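You operate a simulated robot arm through the tools that you are given. There is no shell and no other tool. Be economical: measure what you need, move in short steps, check, and stop when the job is done.

The job below is to be done with a simulated robot arm. You get a single attempt, and the scene is never put back.

JOB
Change the filter's stained candle for the new one in the rack.
Fine: the old one stands in the rack; screw the new one home; leave the clean one tight; lid back on; spill nothing, break nothing.

The check looks at the end state, three seconds after you hand in, the way a careful person would. Anything else that was tipped, shoved, dropped, spilled or broken makes it a failure. A push-on lid holds only when it is set on centred and level and pressed home; a screw cap is set on level and turned clockwise until tight.

ROBOT AND FRAMES
A 7-joint arm with a two-finger parallel gripper, fixed in place. Base frame: the origin is at the foot of the arm, x ahead of it, y to its left, z up. Lengths are in m, angles in degrees, forces in N, time in s.
With the tool pointing down near the work surface it reaches from about 0.22 to 0.74 m from the base axis. Its first joint turns from -166.0 to 166.0 degrees. Payload 1.57 kg.
Tool frame: the origin (TCP) lies between the finger pads and is the grasp point; the fingertips stand 0.03 m ahead of it; z points along the fingers, y is the line along which they close. Largest opening 0.11 m; finger width 0.024, thickness 0.012; the body of the gripper, 0.048 by 0.112 m, starts 0.078 m behind the TCP.
Orientation is that of the tool frame in the base frame, as a unit quaternion [x, y, z, w]. With the fingers straight down and closing along the base's y, the tool's x points along the base's -x, its y along +y and its z along -z.

CONTROLS
- The arm moves only by the tool jog_arm. Its argument "rows" is one flat list of numbers, 7 for each row, row after row: the closure, from 0 (fully open) to 1 (shut), then the shift along the base's x, y, z in units of 300 mm (1.0 is 300 mm), then the turn, a rotation vector about the base's x, y, z in units of 90 degrees (1.0 is 90 degrees). In form: [hand, x, y, z, rx, ry, rz, hand, x, y, z, rx, ry, rz, ...]. A call has 1 to 8 rows; each row is the pose to reach, as a shift and turn from the pose commanded when the call began. A call with a number of a shift or a turn outside -1 to 1 is refused whole. Rows are played at 5 a second. More than 0.05 m and 8.6 degrees between two rows, or a gripper value outside its range, and nothing of the call is played. A pose out of reach is approached as far as the arm can. The call stops where the force on the tool passes 40 N (or 10 N more than at its start, if that is more) or the arm is blocked; 0.2 s more then pass. The fingers move at their own pace (about 0.045 m/s each) and stop on an object; they squeeze with about 43 N. The grip force told is the motor's: it shows also when the fingers shut on nothing. Time passes only in rows, and 0.2 s behind the last, so rows that repeat a pose let the fingers close. The reply holds the time, the measured pose of the TCP, the force on the tool along the base axes, the opening and the grip force, in the units named above and with some noise, with the torque about the TCP (base axes, N m) and any sound that the robot's microphone picked up, and new pictures: "show" is both (left out), scene, wrist or none.
- Cameras (640 x 400 px; columns grow to the right, rows downward): "scene" is fixed at [0.2189, 0.6495, 1.7752]; the picture's right is [-0.84, -0.54, 0.00], its down [-0.41, 0.63, -0.66] and it looks along [0.36, -0.55, -0.75] (base axes); focal length 310 px, centre (320, 200). "wrist" rides on the gripper at [0.07, 0.016, -0.141] in the tool frame; the picture's right is [-0.23, 0.97, 0.00], its down [-0.85, -0.20, -0.48] and it looks along [-0.47, -0.11, 0.88] (tool axes); focal length 222 px, centre (320, 200). There is no depth. A picture from a camera that has moved, and an enlarged one, comes with that camera's place and axes in the base frame and with its lens.
- move_column(by): slides the trunk up (or, below 0, down) by that many m; the arm rides with it, the base frame stays. It gives what a move gives, with no picture.
- enlarge(camera, box): a new picture of the part [left, top, right, bottom] of that camera's present view, enlarged. It takes no simulated time.
- job_done(): hands the job in; it is judged then, once.

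Work in short steps. Places have to be worked out from the pictures, the camera data and where the tool is seen: move nearer, look again, correct. Check each grasp and each placing, and mend what went wrong. You have 120 turns and 200 pictures in all, those below and enlarged ones among them. Open the gripper and draw the arm clear of the work before you hand the job in, unless the task says otherwise; then end with one line.

The tools are called after "Request:" as a command line: name --argument value ..., lists and objects as JSON in quotes. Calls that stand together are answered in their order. jog_arm: Moves the arm, as the interface text tells. Its arguments: {"type":"object","properties":{"rows":{"type":"array","items":{"type":"number"}},"show":{"type":"string","enum":["both","scene","wrist","none"]}},"required":["rows"]} The other tools are called the same way: move_column (by) slides the trunk up or down; enlarge (camera, box) takes an enlarged picture of a part of a camera's view; job_done () hands the job in.

At the start:

```text
time: 0.0
position: [0.4054, 0.0354, 1.3252]
tool_rot: [0.001, 1.0, 0.002, 0.001]
wrist_force: [-0.9, 0.4, -0.6]
moment: [0.0, -0.05, -0.01]
finger_gap: 0.1098
gripper_force: 0.2
trunk travel left (down, up): [-0.525, 0.065]
```

scene: 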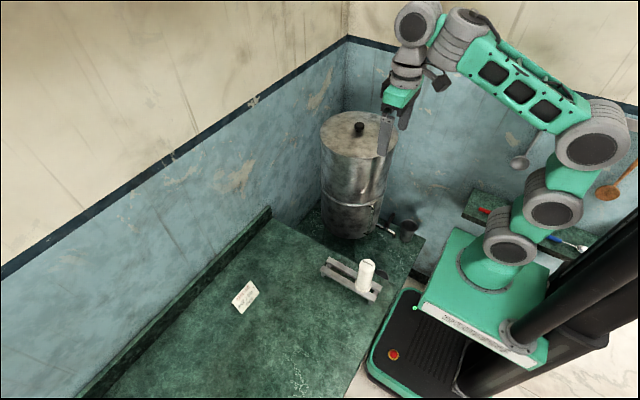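
wrist: 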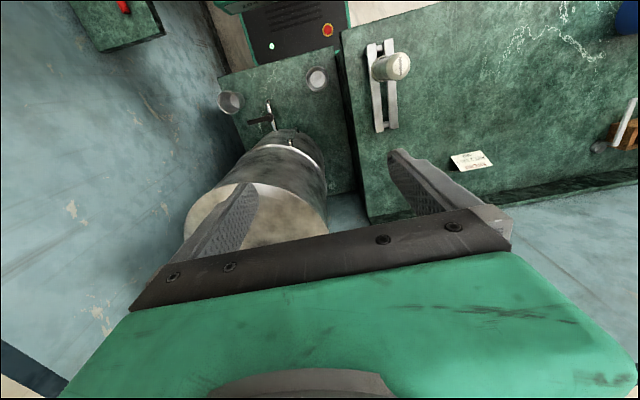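

I see a steel gravity filter with a lid and knob, and a rack with a white candle. I'll enlarge to get detail.

Request:
enlarge --camera "scene" --box '[290, 90, 450, 250]'

Request:
enlarge --camera "scene" --box '[220, 200, 440, 340]'

Request:
enlarge --camera "wrist" --box '[320, 20, 520, 180]'

```text
2.50 times, centred on (370, 170) of scene
camera zoom: at [0.2189, 0.6495, 1.7752], right [-0.84, -0.54, 0.0], down [-0.41, 0.63, -0.66], along [0.36, -0.55, -0.75], focal length 775 px, centre (195, 275)
```

zoom: 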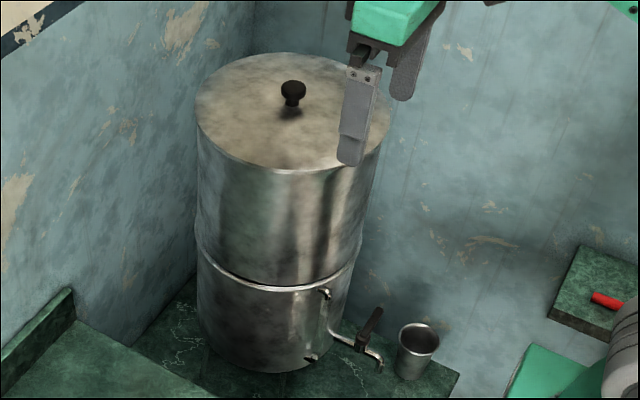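

```text
2.86 times, centred on (330, 270) of scene
camera zoom: at [0.2189, 0.6495, 1.7752], right [-0.84, -0.54, 0.0], down [-0.41, 0.63, -0.66], along [0.36, -0.55, -0.75], focal length 886 px, centre (291, 0)
```

zoom: 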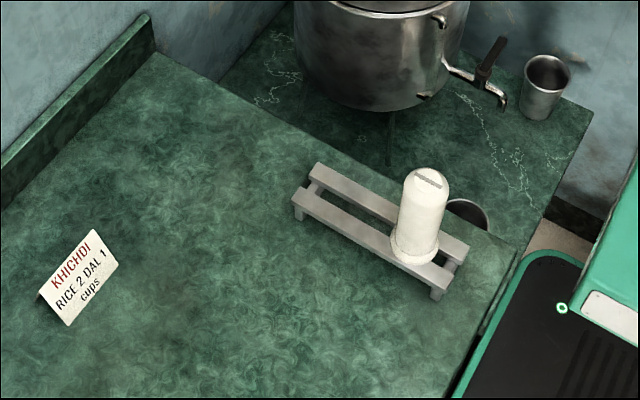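

```text
2.50 times, centred on (420, 100) of wrist
camera zoom: at [0.3367, 0.0519, 1.466], right [0.23, 0.97, 0.0], down [0.85, -0.2, 0.48], along [0.47, -0.11, -0.88], focal length 555 px, centre (70, 450)
```

zoom: 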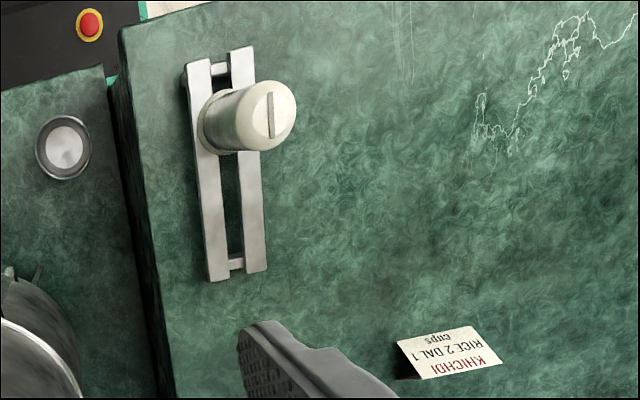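

The lid appears to be centred near (0.58, -0.14), around z 1.12. I'll move over it at the present height to see it better.

Request:
jog_arm --rows '[0, 0.063, -0.117, 0, 0, 0, 0, 0, 0.127, -0.233, 0, 0, 0, 0, 0, 0.19, -0.35, 0, 0, 0, 0, 0, 0.253, -0.467, 0, 0, 0, 0, 0, 0.317, -0.583, 0, 0, 0, 0]'

```text
time: 1.2
position: [0.5018, -0.14, 1.3244]
tool_rot: [0.0, 1.0, 0.001, 0.0]
wrist_force: [0.3, -0.3, -0.8]
moment: [0.0, 0.02, -0.01]
finger_gap: 0.1101
gripper_force: 0.0
trunk travel left (down, up): [-0.525, 0.065]
camera wrist: at [0.4317, -0.124, 1.4652], right [0.23, 0.97, 0.0], down [0.85, -0.2, 0.48], along [0.47, -0.11, -0.88], focal length 222 px, centre (320, 200)
```

scene: 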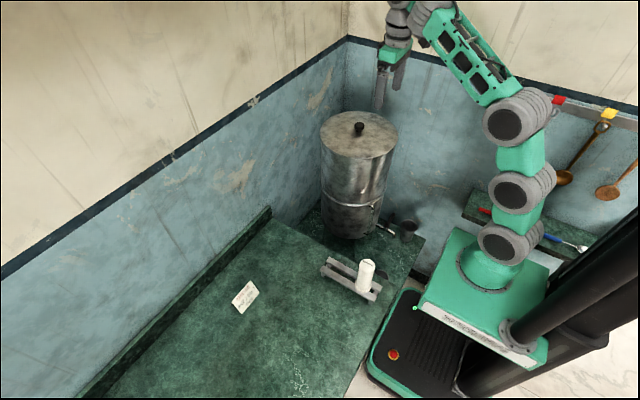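
wrist: 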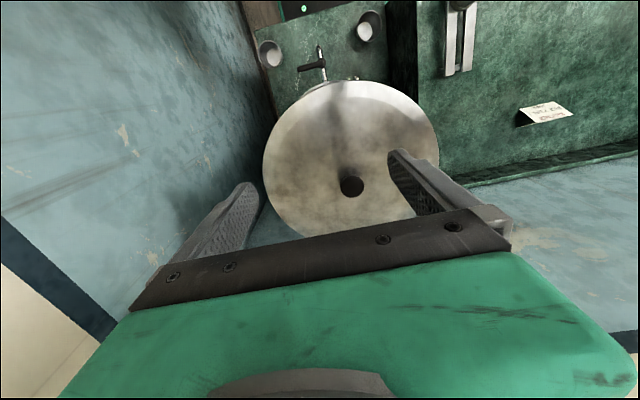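

Triangulating the knob puts it at (0.570, -0.111, 1.18). I'll move above it with the tips still clear.

Request:
jog_arm --rows '[0, 0.114, 0.048, 0, 0, 0, 0, 0, 0.227, 0.097, 0, 0, 0, 0, 0, 0.227, 0.097, -0.13, 0, 0, 0, 0, 0.227, 0.097, -0.25, 0, 0, 0]'

Request:
enlarge --camera "scene" --box '[310, 60, 430, 180]'

```text
time: 1.7
position: [0.5442, -0.1238, 1.3245]
tool_rot: [-0.006, 1.0, -0.003, 0.009]
wrist_force: [12.7, -3.9, -19.8]
moment: [0.21, 0.27, 0.09]
finger_gap: 0.1099
gripper_force: 0.1
out of reach, approached as far as the arm can: row 2
trunk travel left (down, up): [-0.525, 0.065]
stopped in row 2: the force on the tool passed its limit (the readings are from after the stop); the commanded pose is now the measured one
camera wrist: at [0.4711, -0.1064, 1.4637], right [0.22, 0.98, 0.0], down [0.85, -0.19, 0.5], along [0.48, -0.11, -0.87], focal length 222 px, centre (320, 200)
```

scene: 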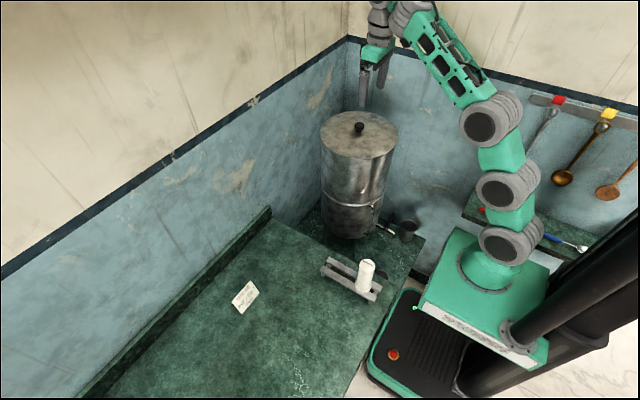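
wrist: 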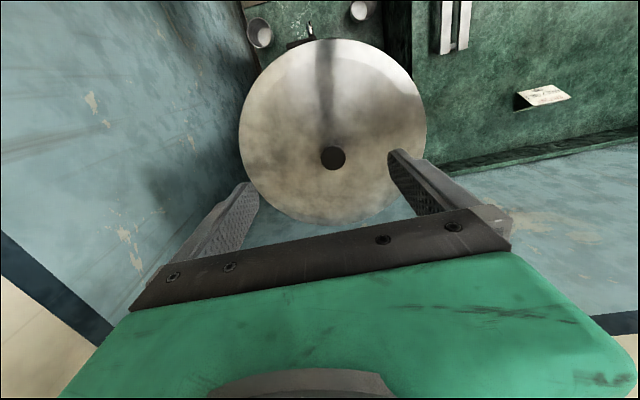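

```text
3.33 times, centred on (370, 120) of scene
camera zoom: at [0.2189, 0.6495, 1.7752], right [-0.84, -0.54, 0.0], down [-0.41, 0.63, -0.66], along [0.36, -0.55, -0.75], focal length 1033 px, centre (153, 467)
```

zoom: 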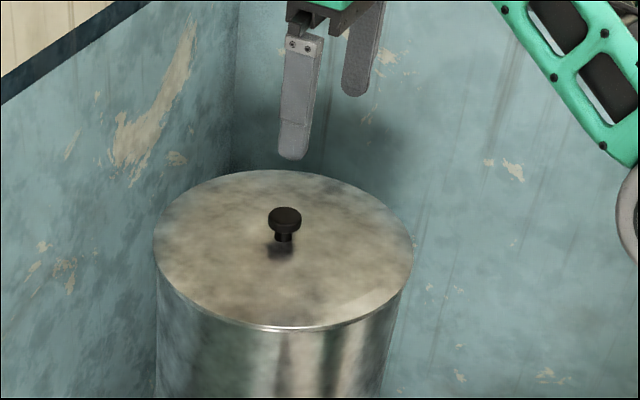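

The force came from stretching at the reach limit at this height, not contact. I'll raise the trunk so the arm works lower relative to its shoulder.

Request:
move_column --by 0.06

```text
time: 2.6
position: [0.5438, -0.1227, 1.3827]
tool_rot: [-0.006, 1.0, -0.002, 0.008]
wrist_force: [9.7, -1.3, -13.5]
moment: [-0.08, 0.25, -0.08]
finger_gap: 0.11
gripper_force: 0.1
trunk travel left (down, up): [-0.584, 0.006]
stopped: the force on the tool passed its limit (the readings are from after the stop); the commanded pose is now the measured one
```

Now go down mostly, then out over the knob.

Request:
jog_arm --rows '[0, -0.03, 0, -0.12, 0, 0, 0, 0, -0.03, 0, -0.25, 0, 0, 0, 0, -0.0, 0.02, -0.35, 0, 0, 0, 0, 0.04, 0.04, -0.44, 0.0, 0, 0, 0, 0.085, 0.04, -0.44, 0, 0, 0]'

```text
time: 3.8
position: [0.5701, -0.1108, 1.2485]
tool_rot: [-0.006, 1.0, -0.001, 0.007]
wrist_force: [0.3, 0.7, 0.2]
moment: [0.01, 0.0, 0.02]
finger_gap: 0.1099
gripper_force: 0.1
trunk travel left (down, up): [-0.584, 0.006]
camera wrist: at [0.4983, -0.0957, 1.3889], right [0.22, 0.98, 0.0], down [0.85, -0.19, 0.49], along [0.48, -0.11, -0.87], focal length 222 px, centre (320, 200)
```

scene: 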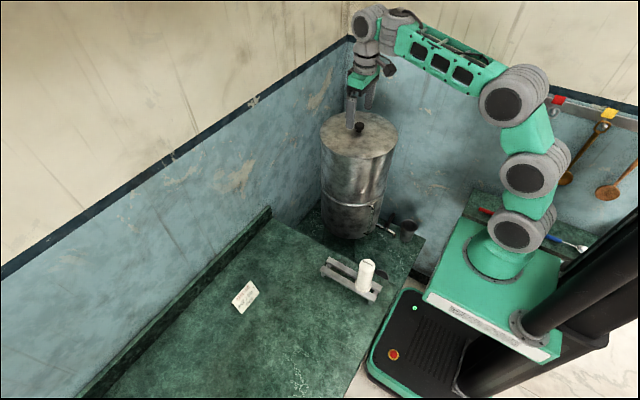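
wrist: 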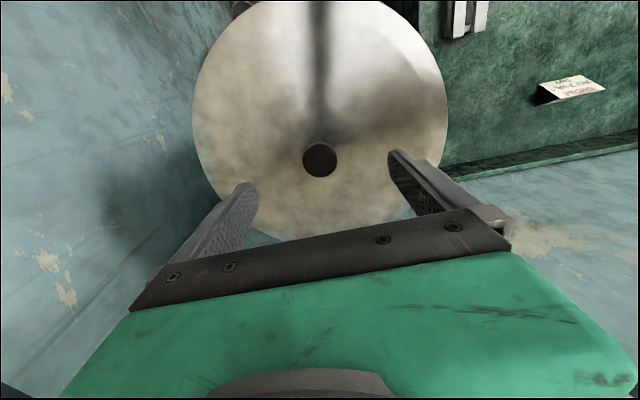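

The knob is right under the TCP. I'll correct the small tilt and descend to around the knob.

Request:
jog_arm --rows '[0, 0, -0.003, -0.09, 0, 0.009, -0.0076, 0, 0, -0.003, -0.18, 0, 0.009, -0.0076]' --show "wrist"

Request:
enlarge --camera "scene" --box '[320, 80, 400, 160]'

```text
time: 4.4
position: [0.5703, -0.1113, 1.2042]
tool_rot: [0.001, 1.0, -0.004, 0.005]
wrist_force: [2.0, -0.4, 25.9]
moment: [1.53, 0.29, -0.11]
finger_gap: 0.1093
gripper_force: 0.1
trunk travel left (down, up): [-0.584, 0.006]
camera wrist: at [0.4985, -0.0943, 1.3435], right [0.23, 0.97, 0.0], down [0.85, -0.2, 0.49], along [0.48, -0.11, -0.87], focal length 222 px, centre (320, 200)
```

wrist: 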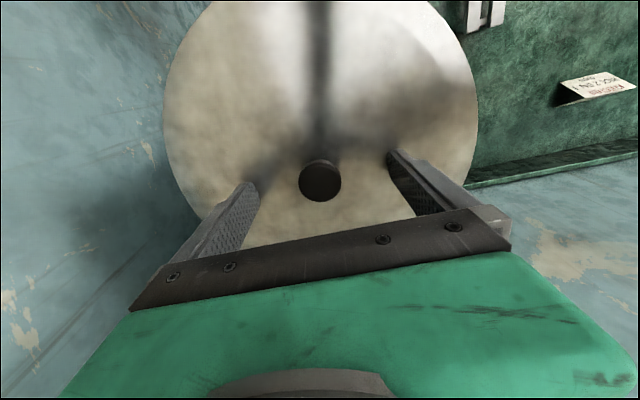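

```text
5.00 times, centred on (360, 120) of scene
camera zoom: at [0.2189, 0.6495, 1.7752], right [-0.84, -0.54, 0.0], down [-0.41, 0.63, -0.66], along [0.36, -0.55, -0.75], focal length 1550 px, centre (120, 600)
```

zoom: 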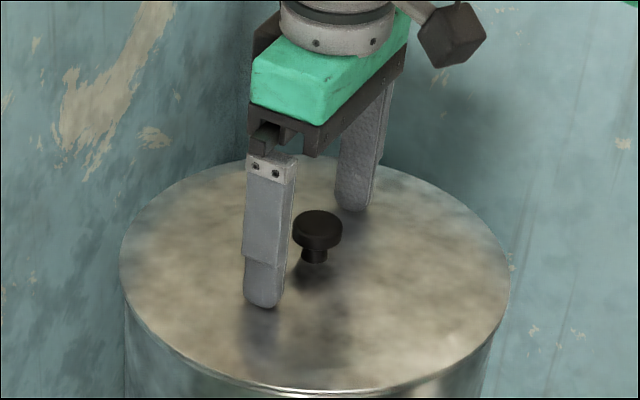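

The +y fingertip is resting on the lid (lid top about z 1.174). I'll back up to about 3 mm clear and close on the knob.

Request:
jog_arm --rows '[0, 0, 0, 0.043, 0, 0.004, 0.004, 0.5, 0, 0, 0.043, 0, 0.004, 0.004, 1, 0, 0, 0.043, 0, 0.004, 0.004, 1, 0, 0, 0.043, 0, 0.004, 0.004, 1, 0, 0, 0.043, 0, 0.004, 0.004, 1, 0, 0, 0.043, 0, 0.004, 0.004, 1, 0, 0, 0.043, 0, 0.004, 0.004]' --show "wrist"

Request:
enlarge --camera "scene" --box '[320, 80, 400, 160]'

```text
time: 6.0
position: [0.5694, -0.111, 1.2106]
tool_rot: [-0.003, 1.0, -0.002, -0.003]
wrist_force: [-0.5, 0.5, 0.2]
moment: [-0.01, 0.04, -0.02]
finger_gap: 0.0301
gripper_force: 25.2
trunk travel left (down, up): [-0.584, 0.006]
camera wrist: at [0.5008, -0.0949, 1.3517], right [0.22, 0.98, -0.01], down [0.86, -0.19, 0.47], along [0.46, -0.11, -0.88], focal length 222 px, centre (320, 200)
```

wrist: 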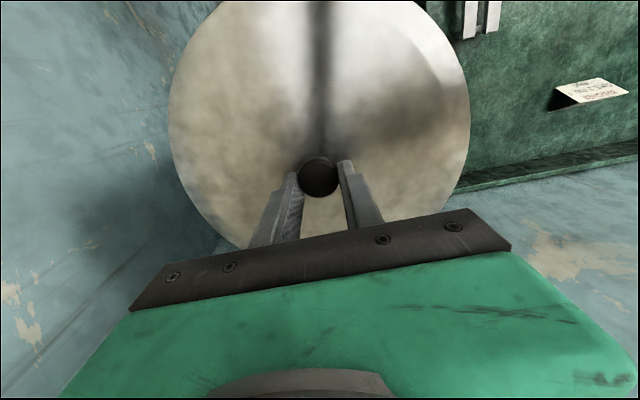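

```text
5.00 times, centred on (360, 120) of scene
camera zoom: at [0.2189, 0.6495, 1.7752], right [-0.84, -0.54, 0.0], down [-0.41, 0.63, -0.66], along [0.36, -0.55, -0.75], focal length 1550 px, centre (120, 600)
```

zoom: 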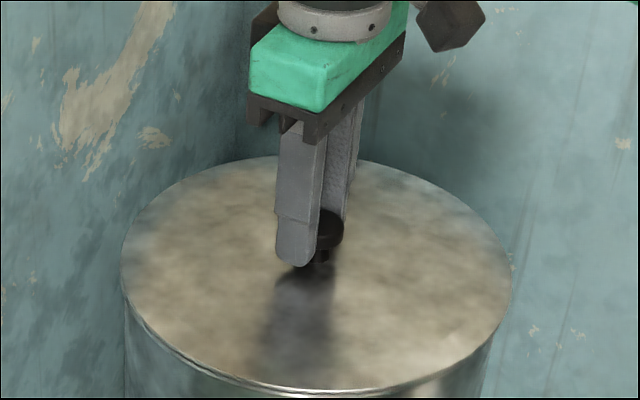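

Gripped, but the knob sits toward -x of the pads. I'll open a little, shift -6 mm in x and 3 mm lower, and regrip.

Request:
jog_arm --rows '[0.5, 0, 0, 0, 0, 0, 0, 0.5, -0.022, 0, 0, 0, -0.003, 0.003, 0.5, -0.022, 0, -0.012, 0, -0.003, 0.003, 1, -0.022, 0, -0.012, 0, -0.003, 0.003, 1, -0.022, 0, -0.012, 0, -0.003, 0.003, 1, -0.022, 0, -0.012, 0, -0.003, 0.003, 1, -0.022, 0, -0.012, 0, -0.003, 0.003]' --show "none"

Request:
enlarge --camera "scene" --box '[320, 80, 400, 160]'

```text
time: 7.6
position: [0.5619, -0.1109, 1.2065]
tool_rot: [-0.005, 1.0, -0.002, 0.0]
wrist_force: [-1.0, -1.0, 2.2]
moment: [0.03, 0.05, -0.03]
finger_gap: 0.0301
gripper_force: 36.9
trunk travel left (down, up): [-0.584, 0.006]
```

```text
5.00 times, centred on (360, 120) of scene
camera zoom: at [0.2189, 0.6495, 1.7752], right [-0.84, -0.54, 0.0], down [-0.41, 0.63, -0.66], along [0.36, -0.55, -0.75], focal length 1550 px, centre (120, 600)
```

zoom: 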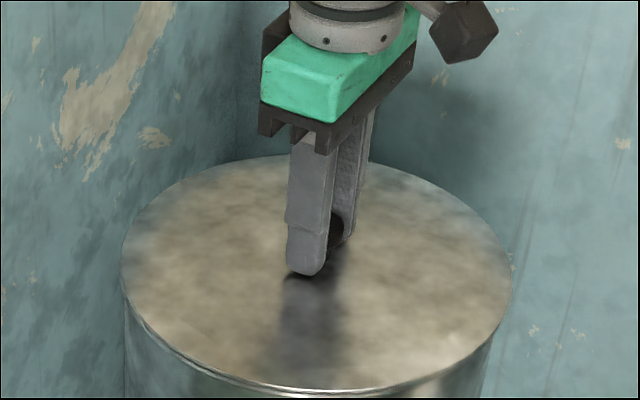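

Now centred. Record: seated lid grip pose (0.562, -0.111, 1.2065). Lift straight up 60 mm.

Request:
jog_arm --rows '[1, 0, 0, 0.03, 0, 0, 0, 1, 0, 0, 0.07, 0, 0, 0, 1, 0, 0, 0.12, 0, 0, 0, 1, 0, 0, 0.2, 0, 0, 0]'

```text
time: 8.6
position: [0.5635, -0.1082, 1.268]
tool_rot: [-0.006, 1.0, -0.001, -0.001]
wrist_force: [0.7, -0.1, -2.0]
moment: [-0.06, -0.05, 0.02]
finger_gap: 0.0301
gripper_force: 39.2
trunk travel left (down, up): [-0.584, 0.006]
camera wrist: at [0.4935, -0.094, 1.4065], right [0.22, 0.98, 0.0], down [0.86, -0.19, 0.48], along [0.47, -0.11, -0.88], focal length 222 px, centre (320, 200)
```

scene: 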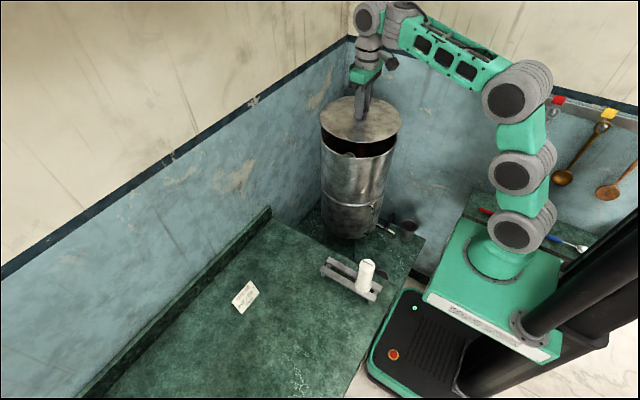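
wrist: 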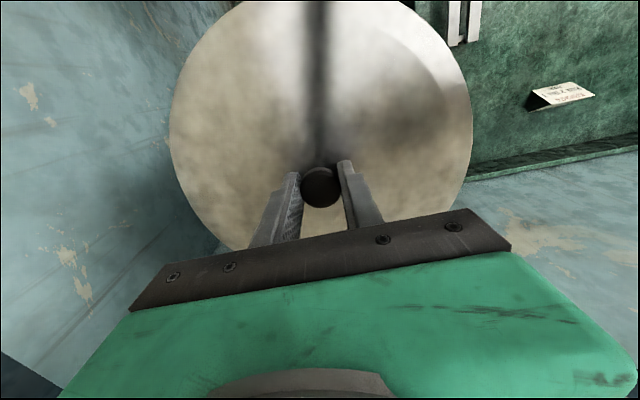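

Lid free and held (≈2 N). Carry it over toward the open counter around (0.40, 0.45), high above the candle.

Request:
jog_arm --rows '[1, -0.038, 0.138, 0, 0, 0, 0, 1, -0.076, 0.276, 0, 0, 0, 0, 1, -0.114, 0.414, 0, 0, 0, 0, 1, -0.152, 0.552, 0, 0, 0, 0, 1, -0.19, 0.69, 0, 0, 0, 0, 1, -0.228, 0.828, 0, 0, 0, 0, 1, -0.266, 0.966, 0, 0, 0, 0]' --show "none"

Request:
jog_arm --rows '[1, -0.038, 0.13, 0, 0, 0, 0, 1, -0.076, 0.26, 0, 0, 0, 0, 1, -0.114, 0.39, 0, 0, 0, 0, 1, -0.152, 0.52, 0, 0, 0, 0, 1, -0.19, 0.65, 0, 0, 0, 0, 1, -0.228, 0.78, 0, 0, 0, 0, 1, -0.266, 0.89, 0, 0, 0, 0]'

```text
time: 10.2
position: [0.4835, 0.1821, 1.2661]
tool_rot: [-0.005, 1.0, -0.002, 0.0]
wrist_force: [-1.5, 0.7, -1.7]
moment: [-0.01, -0.01, 0.01]
finger_gap: 0.03
gripper_force: 39.7
trunk travel left (down, up): [-0.584, 0.006]
```

```text
time: 11.8
position: [0.4061, 0.4492, 1.2634]
tool_rot: [-0.005, 1.0, -0.002, -0.001]
wrist_force: [0.1, -0.2, -2.6]
moment: [0.01, -0.01, -0.04]
finger_gap: 0.0299
gripper_force: 39.3
trunk travel left (down, up): [-0.584, 0.006]
camera wrist: at [0.3362, 0.4653, 1.4043], right [0.22, 0.98, 0.0], down [0.86, -0.19, 0.48], along [0.47, -0.11, -0.88], focal length 222 px, centre (320, 200)
```

scene: 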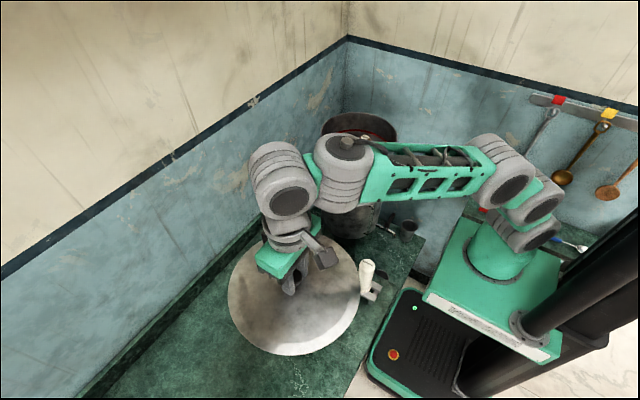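
wrist: 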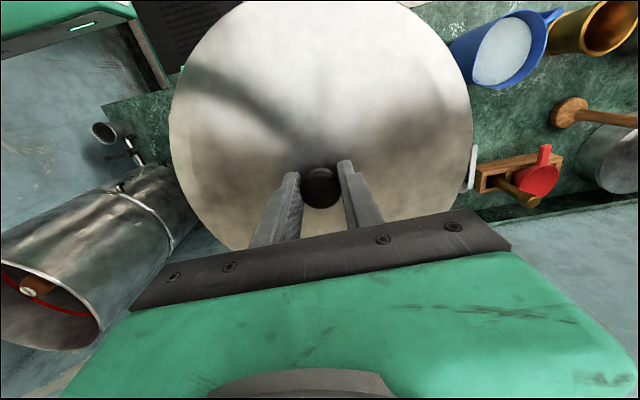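

The spot is clear: mug at y≈0.72+, card at x≈0.65. Descend in part, nudging x to 0.42.

Request:
jog_arm --rows '[1, 0.02, 0, -0.14, 0, 0, 0, 1, 0.04, 0, -0.28, 0, 0, 0, 1, 0.05, 0, -0.42, 0, 0, 0, 1, 0.05, 0, -0.56, 0, 0, 0, 1, 0.05, 0, -0.7, 0, 0, 0, 1, 0.05, 0, -0.84, 0, 0, 0, 1, 0.05, 0, -0.98, 0, 0, 0]'

```text
time: 13.4
position: [0.4162, 0.4448, 0.9721]
tool_rot: [-0.005, 1.0, -0.001, 0.0]
wrist_force: [0.0, 0.1, -3.0]
moment: [0.01, 0.02, 0.01]
finger_gap: 0.0298
gripper_force: 39.2
trunk travel left (down, up): [-0.584, 0.006]
camera wrist: at [0.3477, 0.4607, 1.1128], right [0.22, 0.98, 0.0], down [0.86, -0.19, 0.48], along [0.47, -0.11, -0.88], focal length 222 px, centre (320, 200)
```

scene: 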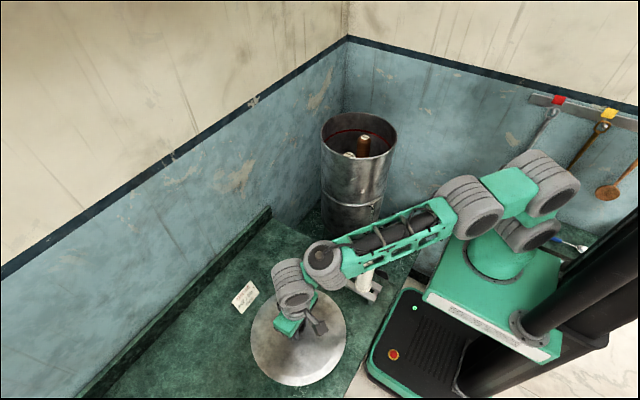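
wrist: 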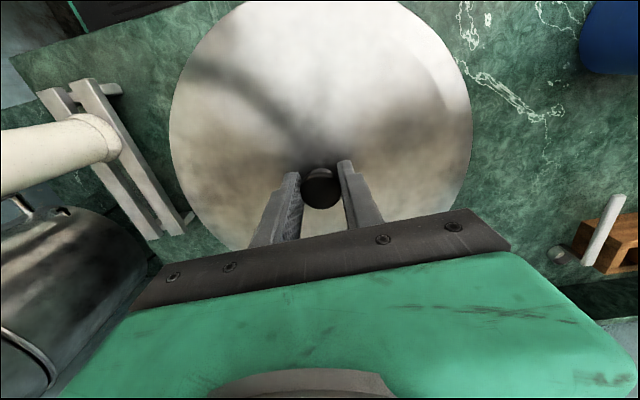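

I can see two candles in the filter: one brown, one white. The brown one is to be changed. Continue lowering the lid gently until contact.

Request:
jog_arm --rows '[1, 0, 0, -0.12, 0, 0, 0, 1, 0, 0, -0.2, 0, 0, 0, 1, 0, 0, -0.24, 0, 0, 0, 1, 0, 0, -0.27, 0, 0, 0, 1, 0, 0, -0.29, 0, 0, 0, 1, 0, 0, -0.31, 0, 0, 0, 1, 0, 0, -0.325, 0, 0, 0]' --show "none"

```text
time: 15.0
position: [0.4188, 0.4444, 0.8748]
tool_rot: [-0.005, 1.0, -0.002, -0.001]
wrist_force: [0.4, 1.2, -2.2]
moment: [0.02, 0.01, -0.02]
finger_gap: 0.03
gripper_force: 39.2
trunk travel left (down, up): [-0.584, 0.006]
```

Still hanging; lower in small steps.

Request:
jog_arm --rows '[1, 0, 0, -0.01, 0, 0, 0, 1, 0, 0, -0.02, 0, 0, 0, 1, 0, 0, -0.03, 0, 0, 0]' --show "wrist"

Request:
enlarge --camera "scene" --box '[230, 260, 370, 390]'

```text
time: 15.8
position: [0.4197, 0.4471, 0.8687]
tool_rot: [-0.006, 1.0, 0.0, 0.002]
wrist_force: [-2.3, -4.0, 19.3]
moment: [-0.1, 0.86, -0.01]
finger_gap: 0.03
gripper_force: 39.4
trunk travel left (down, up): [-0.584, 0.006]
camera wrist: at [0.3493, 0.4616, 1.0092], right [0.22, 0.98, 0.0], down [0.86, -0.19, 0.48], along [0.47, -0.1, -0.88], focal length 222 px, centre (320, 200)
```

wrist: 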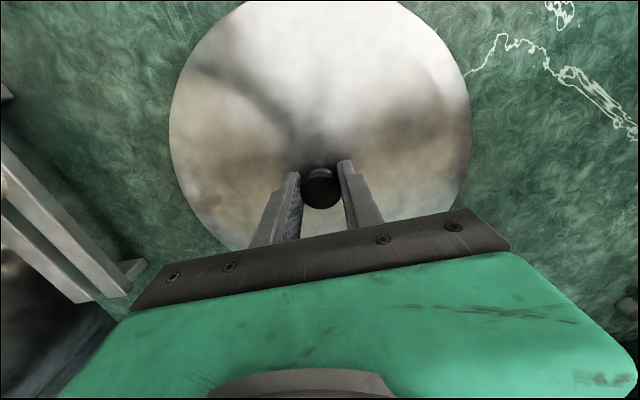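

```text
3.08 times, centred on (300, 325) of scene
camera zoom: at [0.2189, 0.6495, 1.7752], right [-0.84, -0.54, 0.0], down [-0.41, 0.63, -0.66], along [0.36, -0.55, -0.75], focal length 954 px, centre (382, -185)
```

zoom: 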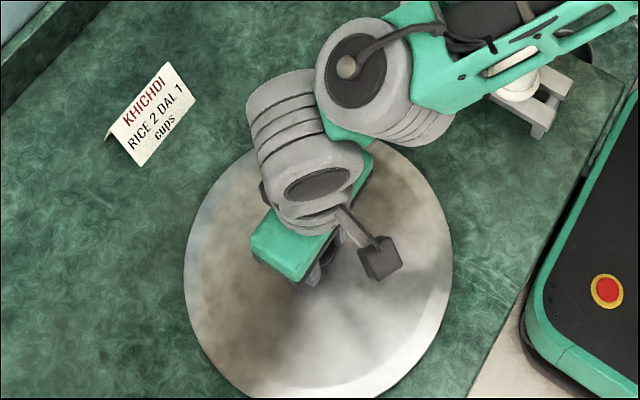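

Lid rests flat on the counter (19 N). Release it and rise clear, recording grip pose (0.420, 0.446, 0.870).

Request:
jog_arm --rows '[1, 0, 0, 0.008, 0, 0, 0, 0.5, 0, 0, 0.008, 0, 0, 0, 0.5, 0, 0, 0.008, 0, 0, 0, 0.5, 0, 0, 0.008, 0, 0, 0, 0.5, 0, 0, 0.1, 0, 0, 0, 0.3, 0, 0, 0.22, 0, 0, 0, 0.3, -0.05, -0.12, 0.36, 0, 0, 0, 0, -0.1, -0.24, 0.48, 0, 0, 0]'

```text
refused: row 7 steps farther than a row can; nothing moved
```

Request:
jog_arm --rows '[1, 0, 0, 0.008, 0, 0, 0, 0.5, 0, 0, 0.008, 0, 0, 0, 0.5, 0, 0, 0.008, 0, 0, 0, 0.5, 0, 0, 0.008, 0, 0, 0, 0.5, 0, 0, 0.1, 0, 0, 0, 0.3, 0, 0, 0.24, 0, 0, 0, 0.3, 0, 0, 0.39, 0, 0, 0, 0, 0, 0, 0.54, 0, 0, 0]'

```text
time: 17.6
position: [0.4193, 0.4418, 1.0258]
tool_rot: [-0.005, 1.0, -0.002, -0.001]
wrist_force: [0.4, 0.5, 0.2]
moment: [0.02, 0.02, -0.01]
finger_gap: 0.1102
gripper_force: 0.0
trunk travel left (down, up): [-0.584, 0.006]
camera wrist: at [0.3496, 0.4577, 1.1664], right [0.22, 0.98, 0.0], down [0.86, -0.19, 0.48], along [0.47, -0.11, -0.88], focal length 222 px, centre (320, 200)
```

scene: 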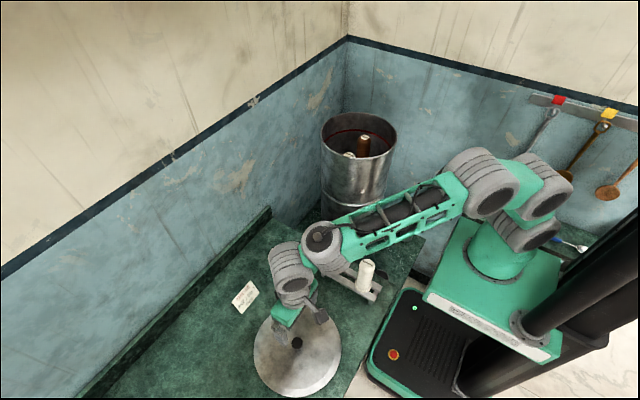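
wrist: 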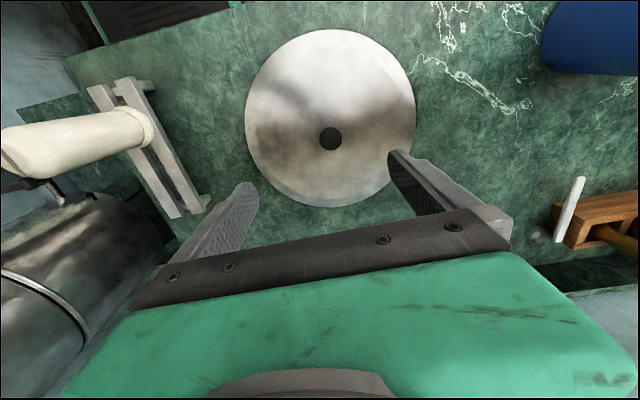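

The lid sits safely. Now enlarge the open filter.

Request:
enlarge --camera "scene" --box '[310, 100, 410, 180]'

Request:
enlarge --camera "scene" --box '[330, 245, 400, 310]'

```text
5.00 times, centred on (360, 140) of scene
camera zoom: at [0.2189, 0.6495, 1.7752], right [-0.84, -0.54, 0.0], down [-0.41, 0.63, -0.66], along [0.36, -0.55, -0.75], focal length 1550 px, centre (120, 500)
```

zoom: 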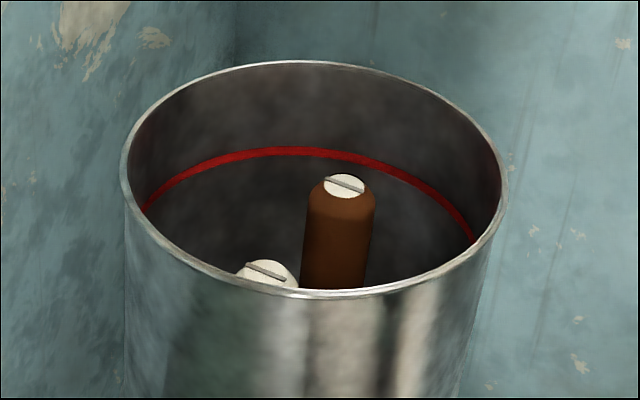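

```text
6.15 times, centred on (365, 278) of scene
camera zoom: at [0.2189, 0.6495, 1.7752], right [-0.84, -0.54, 0.0], down [-0.41, 0.63, -0.66], along [0.36, -0.55, -0.75], focal length 1908 px, centre (43, -277)
```

zoom: 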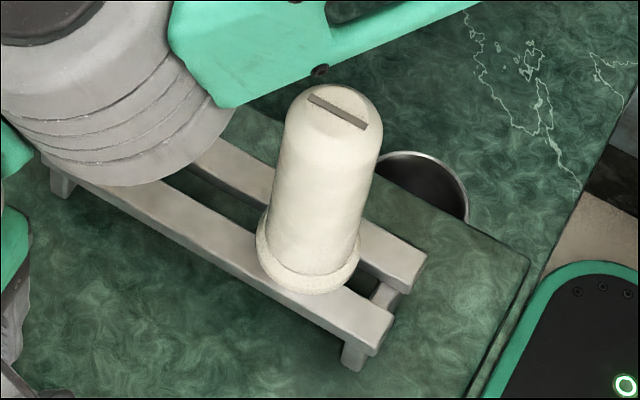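

Candles at roughly (0.565,-0.165) brown and (0.567,-0.057) white. Return up and over the filter, retracing my path.

Request:
jog_arm --rows '[0, 0, 0, 0.16, 0, 0, 0, 0, 0, -0.0, 0.32, 0, 0, 0, 0, 0, -0.07, 0.46, 0, 0, 0, 0, 0.02, -0.17, 0.58, 0, 0, 0, 0, 0.04, -0.28, 0.68, 0, 0, 0, 0, 0.06, -0.4, 0.78, 0, 0, 0, 0, 0.08, -0.54, 0.82, 0, 0, 0, 0, 0.1, -0.68, 0.83, 0, 0, 0]' --show "none"

Request:
jog_arm --rows '[0, 0.03, -0.15, 0, 0, 0, 0, 0, 0.06, -0.3, 0, 0, 0, 0, 0, 0.09, -0.45, 0, 0, 0, 0, 0, 0.12, -0.6, 0, 0, 0, 0, 0, 0.15, -0.75, 0, 0, 0, 0, 0, 0.18, -0.9, 0, 0, 0, 0, 0, 0.2, -1.0, 0, 0, 0, 0]' --show "none"

Request:
jog_arm --rows '[0, 0.03, -0.15, 0, 0, 0, 0, 0, 0.05, -0.3, 0, 0, 0, 0]' --show "wrist"

```text
time: 19.4
position: [0.4491, 0.2403, 1.2755]
tool_rot: [-0.005, 1.0, -0.002, -0.001]
wrist_force: [0.1, -0.4, -0.6]
moment: [0.01, -0.04, 0.01]
finger_gap: 0.1099
gripper_force: 0.1
trunk travel left (down, up): [-0.584, 0.006]
```

```text
time: 21.0
position: [0.5081, -0.0609, 1.2751]
tool_rot: [-0.005, 1.0, -0.001, 0.0]
wrist_force: [0.5, 0.2, 0.0]
moment: [0.01, 0.0, -0.01]
finger_gap: 0.1102
gripper_force: 0.0
trunk travel left (down, up): [-0.584, 0.006]
```

```text
time: 21.6
position: [0.5256, -0.1496, 1.2787]
tool_rot: [-0.004, 1.0, -0.002, 0.0]
wrist_force: [-0.7, -0.2, 0.1]
moment: [0.0, 0.03, -0.04]
finger_gap: 0.1099
gripper_force: 0.0
trunk travel left (down, up): [-0.584, 0.006]
camera wrist: at [0.4557, -0.1338, 1.4182], right [0.22, 0.98, 0.0], down [0.86, -0.19, 0.48], along [0.47, -0.11, -0.88], focal length 222 px, centre (320, 200)
```

wrist: 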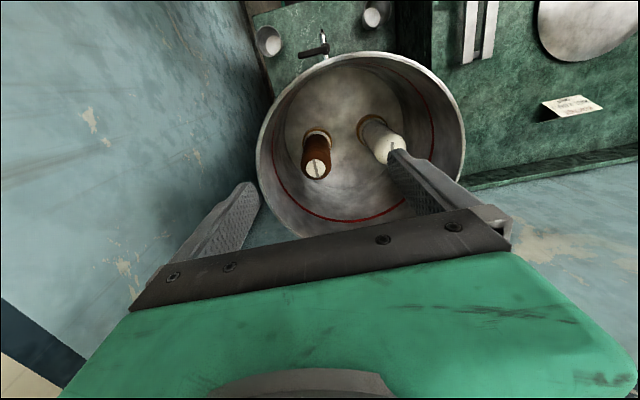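

The pot is dry; brown candle top triangulates to (0.565, -0.163, 1.117), white at (0.565,-0.054). I'll narrow the fingers and move above the brown one.

Request:
jog_arm --rows '[0.3, 0.066, -0.022, 0, 0, 0, 0, 0.3, 0.132, -0.045, 0, 0, 0, 0, 0.3, 0.132, -0.045, -0.13, 0, 0, 0, 0.3, 0.132, -0.045, -0.26, 0, 0, 0, 0.3, 0.132, -0.045, -0.36, 0, 0, 0]'

Request:
enlarge --camera "scene" --box '[310, 100, 410, 180]'

```text
time: 22.8
position: [0.5621, -0.1628, 1.1698]
tool_rot: [-0.005, 1.0, -0.002, 0.001]
wrist_force: [-0.3, -0.4, -0.2]
moment: [0.01, 0.02, 0.0]
finger_gap: 0.0771
gripper_force: 0.1
trunk travel left (down, up): [-0.584, 0.006]
camera wrist: at [0.4931, -0.1463, 1.3096], right [0.22, 0.98, 0.0], down [0.86, -0.19, 0.48], along [0.47, -0.11, -0.88], focal length 222 px, centre (320, 200)
```

scene: 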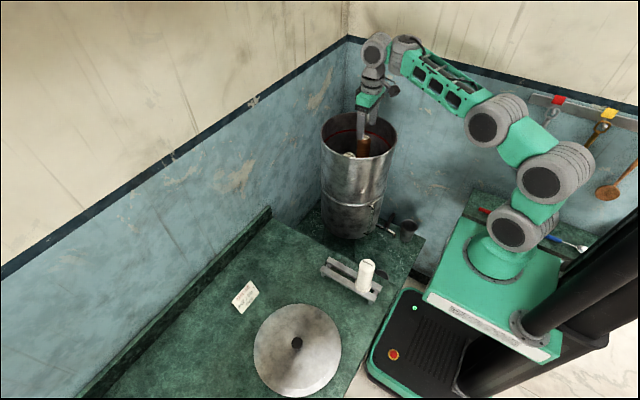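
wrist: 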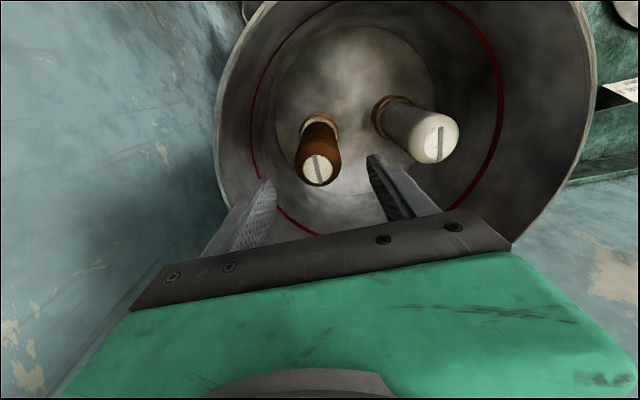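

```text
5.00 times, centred on (360, 140) of scene
camera zoom: at [0.2189, 0.6495, 1.7752], right [-0.84, -0.54, 0.0], down [-0.41, 0.63, -0.66], along [0.36, -0.55, -0.75], focal length 1550 px, centre (120, 500)
```

zoom: 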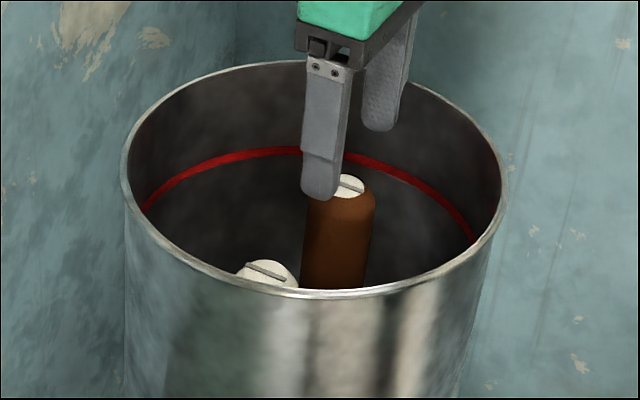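

Aligned to within 3 mm. Descend to TCP z≈1.10 and close on the brown candle.

Request:
jog_arm --rows '[0.3, 0.01, -0.007, -0.08, 0, 0, 0, 0.3, 0.01, -0.007, -0.16, 0, 0, 0, 0.3, 0.01, -0.007, -0.24, 0, 0, 0, 1, 0.01, -0.007, -0.24, 0, 0, 0, 1, 0.01, -0.007, -0.24, 0, 0, 0, 1, 0.01, -0.007, -0.24, 0, 0, 0]'

Request:
enlarge --camera "scene" --box '[310, 100, 410, 180]'

```text
time: 24.2
position: [0.566, -0.1643, 1.0964]
tool_rot: [-0.005, 1.0, 0.0, 0.0]
wrist_force: [-1.4, -0.5, 2.7]
moment: [-0.07, -0.02, 0.02]
finger_gap: 0.0478
gripper_force: 24.1
trunk travel left (down, up): [-0.584, 0.006]
camera wrist: at [0.4961, -0.1495, 1.2384], right [0.22, 0.98, 0.0], down [0.86, -0.19, 0.48], along [0.47, -0.11, -0.88], focal length 222 px, centre (320, 200)
```

scene: 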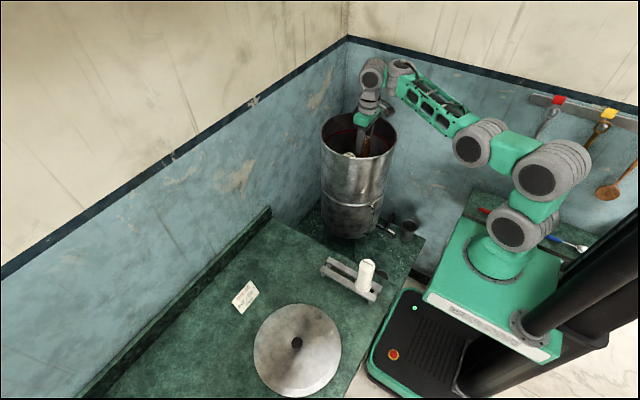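
wrist: 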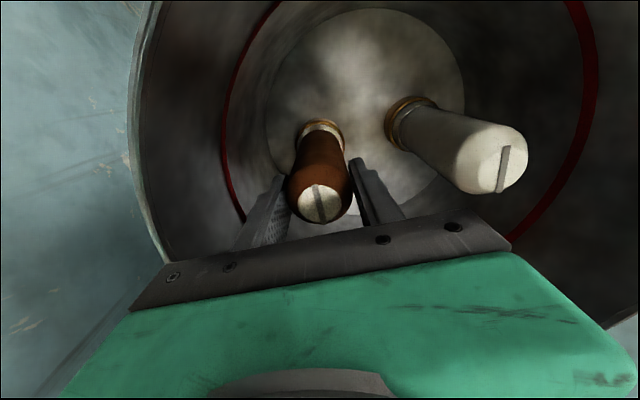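

```text
5.00 times, centred on (360, 140) of scene
camera zoom: at [0.2189, 0.6495, 1.7752], right [-0.84, -0.54, 0.0], down [-0.41, 0.63, -0.66], along [0.36, -0.55, -0.75], focal length 1550 px, centre (120, 500)
```

zoom: 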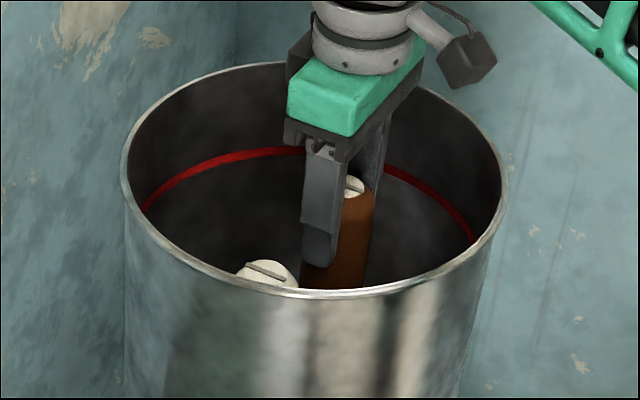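

Firm grip (gap 47.8 mm). Unscrew counter-clockwise (+rz), first stroke 64°, watching torque.

Request:
jog_arm --rows '[1, 0, 0, 0, 0, 0, 0.09, 1, 0, 0, 0, 0, 0, 0.18, 1, 0, 0, 0, 0, 0, 0.27, 1, 0, 0, 0.0, 0, 0, 0.36, 1, 0, 0, 0, 0, 0, 0.45, 1, 0, 0, 0, 0, 0, 0.54, 1, 0, 0, 0, 0, 0, 0.63, 1, 0, 0, 0, 0, 0, 0.72]'

```text
time: 26.0
position: [0.5651, -0.1643, 1.0974]
tool_rot: [-0.541, 0.841, -0.002, 0.001]
wrist_force: [-2.6, -3.4, 14.1]
moment: [-0.16, 0.25, 0.02]
finger_gap: 0.0476
gripper_force: 43.0
trunk travel left (down, up): [-0.584, 0.006]
camera wrist: at [0.5208, -0.2211, 1.2383], right [-0.79, 0.61, -0.01], down [0.53, 0.7, 0.48], along [0.3, 0.38, -0.88], focal length 222 px, centre (320, 200)
```

scene: 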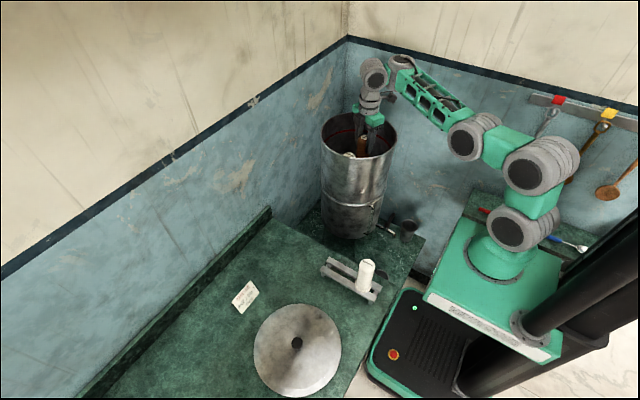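
wrist: 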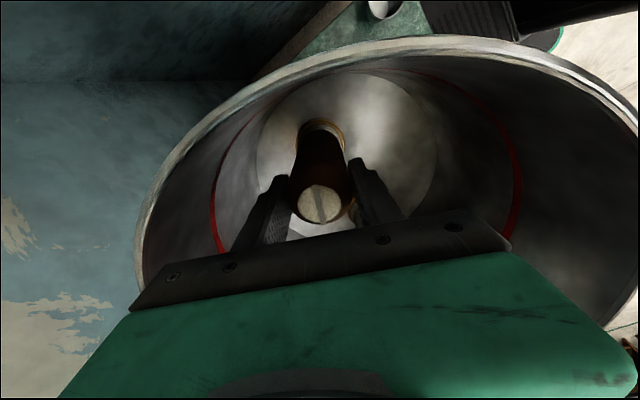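

The candle turned with the gripper and pushes up, so it's unscrewing. Continue, letting z rise a little.

Request:
jog_arm --rows '[1, 0, 0, 0.005, 0, 0, 0.09, 1, 0, 0, 0.006, 0, 0, 0.18, 1, 0, 0, 0.006, 0, 0, 0.27, 1, 0, 0, 0.007, 0, 0, 0.36, 1, 0, 0, 0.008, 0, 0, 0.45, 1, 0, 0, 0.009, 0, 0, 0.54, 1, 0, 0, 0.01, 0, 0, 0.63, 1, 0, 0, 0.01, 0, 0, 0.72]' --show "wrist"

```text
time: 27.8
position: [0.5641, -0.1643, 1.0984]
tool_rot: [0.907, -0.42, -0.001, -0.002]
wrist_force: [-15.9, -4.2, -13.7]
moment: [-0.62, 0.21, 0.01]
finger_gap: 0.0476
gripper_force: 42.8
trunk travel left (down, up): [-0.584, 0.006]
camera wrist: at [0.5977, -0.2294, 1.2381], right [-0.89, -0.46, 0.0], down [-0.4, 0.78, 0.48], along [-0.22, 0.43, -0.88], focal length 222 px, centre (320, 200)
```

wrist: 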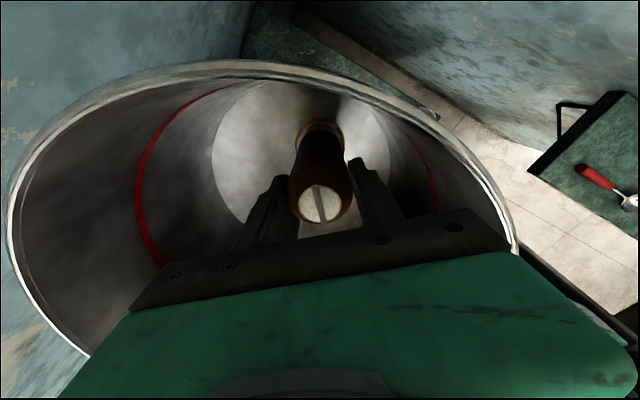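

It turned again; side force -16 N x says the axis is slightly off. I'll trim x/z and continue.

Request:
jog_arm --rows '[1, -0.006, -0.001, -0.006, 0, 0, 0.09, 1, -0.009, -0.002, -0.006, 0, 0, 0.18, 1, -0.009, -0.002, -0.004, 0, 0, 0.27, 1, -0.009, -0.002, -0.003, 0, 0, 0.36, 1, -0.009, -0.002, -0.002, 0, 0, 0.45, 1, -0.009, -0.002, 0, 0, 0, 0.54, 1, -0.009, -0.002, 0.0, 0, 0, 0.63, 1, -0.009, -0.002, 0.0, 0, 0, 0.72]' --show "wrist"

```text
time: 29.6
position: [0.565, -0.1642, 1.1008]
tool_rot: [0.991, 0.133, 0.001, -0.001]
wrist_force: [0.3, 1.2, -1.9]
moment: [-0.06, 0.03, -0.01]
finger_gap: 0.0477
gripper_force: 43.0
trunk travel left (down, up): [-0.584, 0.006]
camera wrist: at [0.6354, -0.1616, 1.2424], right [0.04, -1.0, 0.0], down [-0.88, -0.03, 0.47], along [-0.47, -0.02, -0.88], focal length 222 px, centre (320, 200)
```

wrist: 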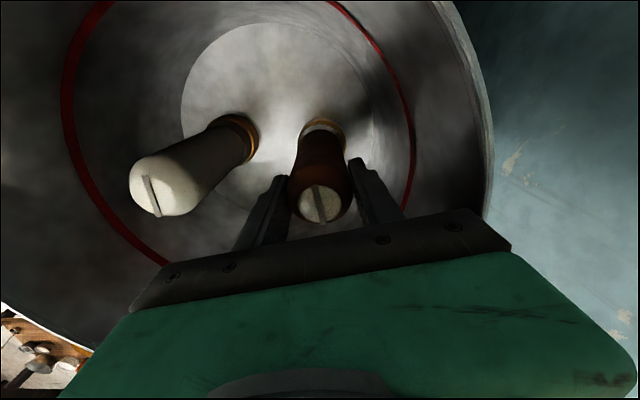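

Forces dropped to nearly candle weight after ~195°. Test with a gentle 4 mm lift.

Request:
jog_arm --rows '[1, 0, 0, 0.005, 0, 0, 0.03, 1, 0, 0, 0.01, 0, 0, 0.06, 1, 0, 0, 0.015, 0, 0, 0.09]' --show "none"

```text
time: 30.4
position: [0.5641, -0.164, 1.1021]
tool_rot: [0.98, 0.2, 0.0, -0.001]
wrist_force: [-0.5, -0.8, -2.4]
moment: [0.02, -0.01, 0.01]
finger_gap: 0.0476
gripper_force: 43.0
trunk travel left (down, up): [-0.584, 0.006]
```

Request:
jog_arm --rows '[1, 0, 0, 0.005, 0, 0, 0.09, 1, 0, 0, 0.01, 0, 0, 0.18, 1, 0, 0, 0.015, 0, 0, 0.27, 1, 0, 0, 0.02, 0, 0, 0.36, 1, 0, 0, 0.025, 0, 0, 0.45]' --show "wrist"

```text
time: 31.6
position: [0.5731, -0.1495, 1.1098]
tool_rot: [0.898, 0.441, -0.005, 0.001]
wrist_force: [-0.1, -27.3, -6.9]
moment: [-1.96, -0.57, -0.49]
finger_gap: 0.0468
gripper_force: 42.9
out of reach, approached as far as the arm can: row 4, 5
trunk travel left (down, up): [-0.584, 0.006]
camera wrist: at [0.6299, -0.1029, 1.2499], right [0.63, -0.78, 0.0], down [-0.68, -0.55, 0.49], along [-0.38, -0.31, -0.87], focal length 222 px, centre (320, 200)
```

wrist: 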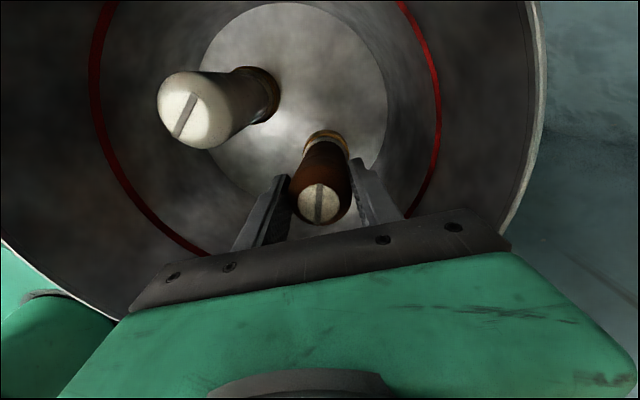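

Wrist limit reached, which caused the arm to drift sideways. Turn back a little to remove the side load.

Request:
jog_arm --rows '[1, 0, 0, -0.005, 0, 0, -0.09, 1, 0, 0, -0.01, 0, 0, -0.18, 1, 0, 0, -0.012, 0, 0, -0.24, 1, 0, 0, -0.012, 0, 0, -0.27]' --show "none"

```text
time: 32.6
position: [0.5745, -0.1434, 1.1051]
tool_rot: [0.97, 0.243, -0.003, 0.0]
wrist_force: [17.3, -8.8, 11.0]
moment: [-1.31, -2.2, 0.54]
finger_gap: 0.0494
gripper_force: 42.9
trunk travel left (down, up): [-0.584, 0.006]
```

The commanded pose shifted along. Move back to the candle's axis (0.565,-0.164) and look.

Request:
jog_arm --rows '[1, -0.015, -0.035, 0, 0, 0, 0, 1, -0.032, -0.07, 0, 0, 0, 0, 1, -0.032, -0.07, 0, 0, 0, 0]'

Request:
enlarge --camera "scene" --box '[310, 100, 410, 180]'

```text
time: 33.4
position: [0.5644, -0.1634, 1.1042]
tool_rot: [0.97, 0.242, -0.006, -0.001]
wrist_force: [8.4, 4.5, -4.9]
moment: [0.6, -1.12, 0.03]
finger_gap: 0.0462
gripper_force: 42.9
trunk travel left (down, up): [-0.584, 0.006]
camera wrist: at [0.6349, -0.145, 1.2444], right [0.26, -0.97, 0.0], down [-0.84, -0.23, 0.49], along [-0.47, -0.12, -0.87], focal length 222 px, centre (320, 200)
```

scene: 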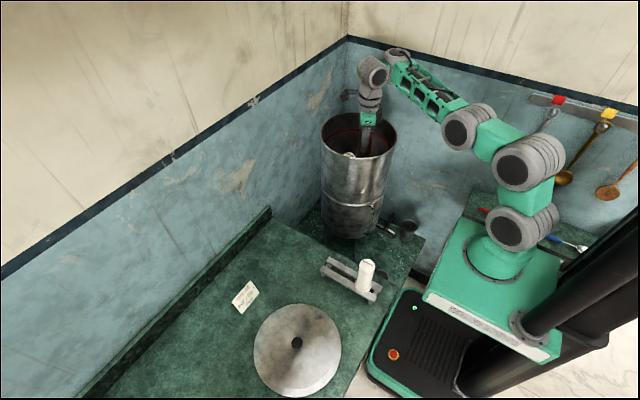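
wrist: 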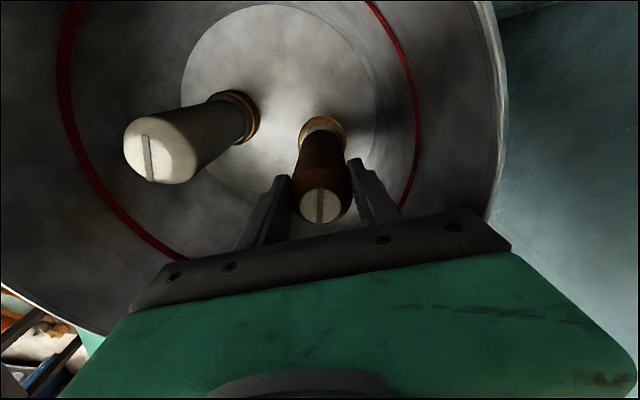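

```text
5.00 times, centred on (360, 140) of scene
camera zoom: at [0.2189, 0.6495, 1.7752], right [-0.84, -0.54, 0.0], down [-0.41, 0.63, -0.66], along [0.36, -0.55, -0.75], focal length 1550 px, centre (120, 500)
```

zoom: 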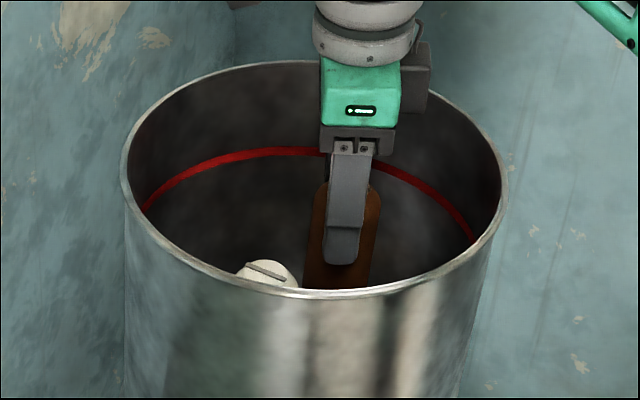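

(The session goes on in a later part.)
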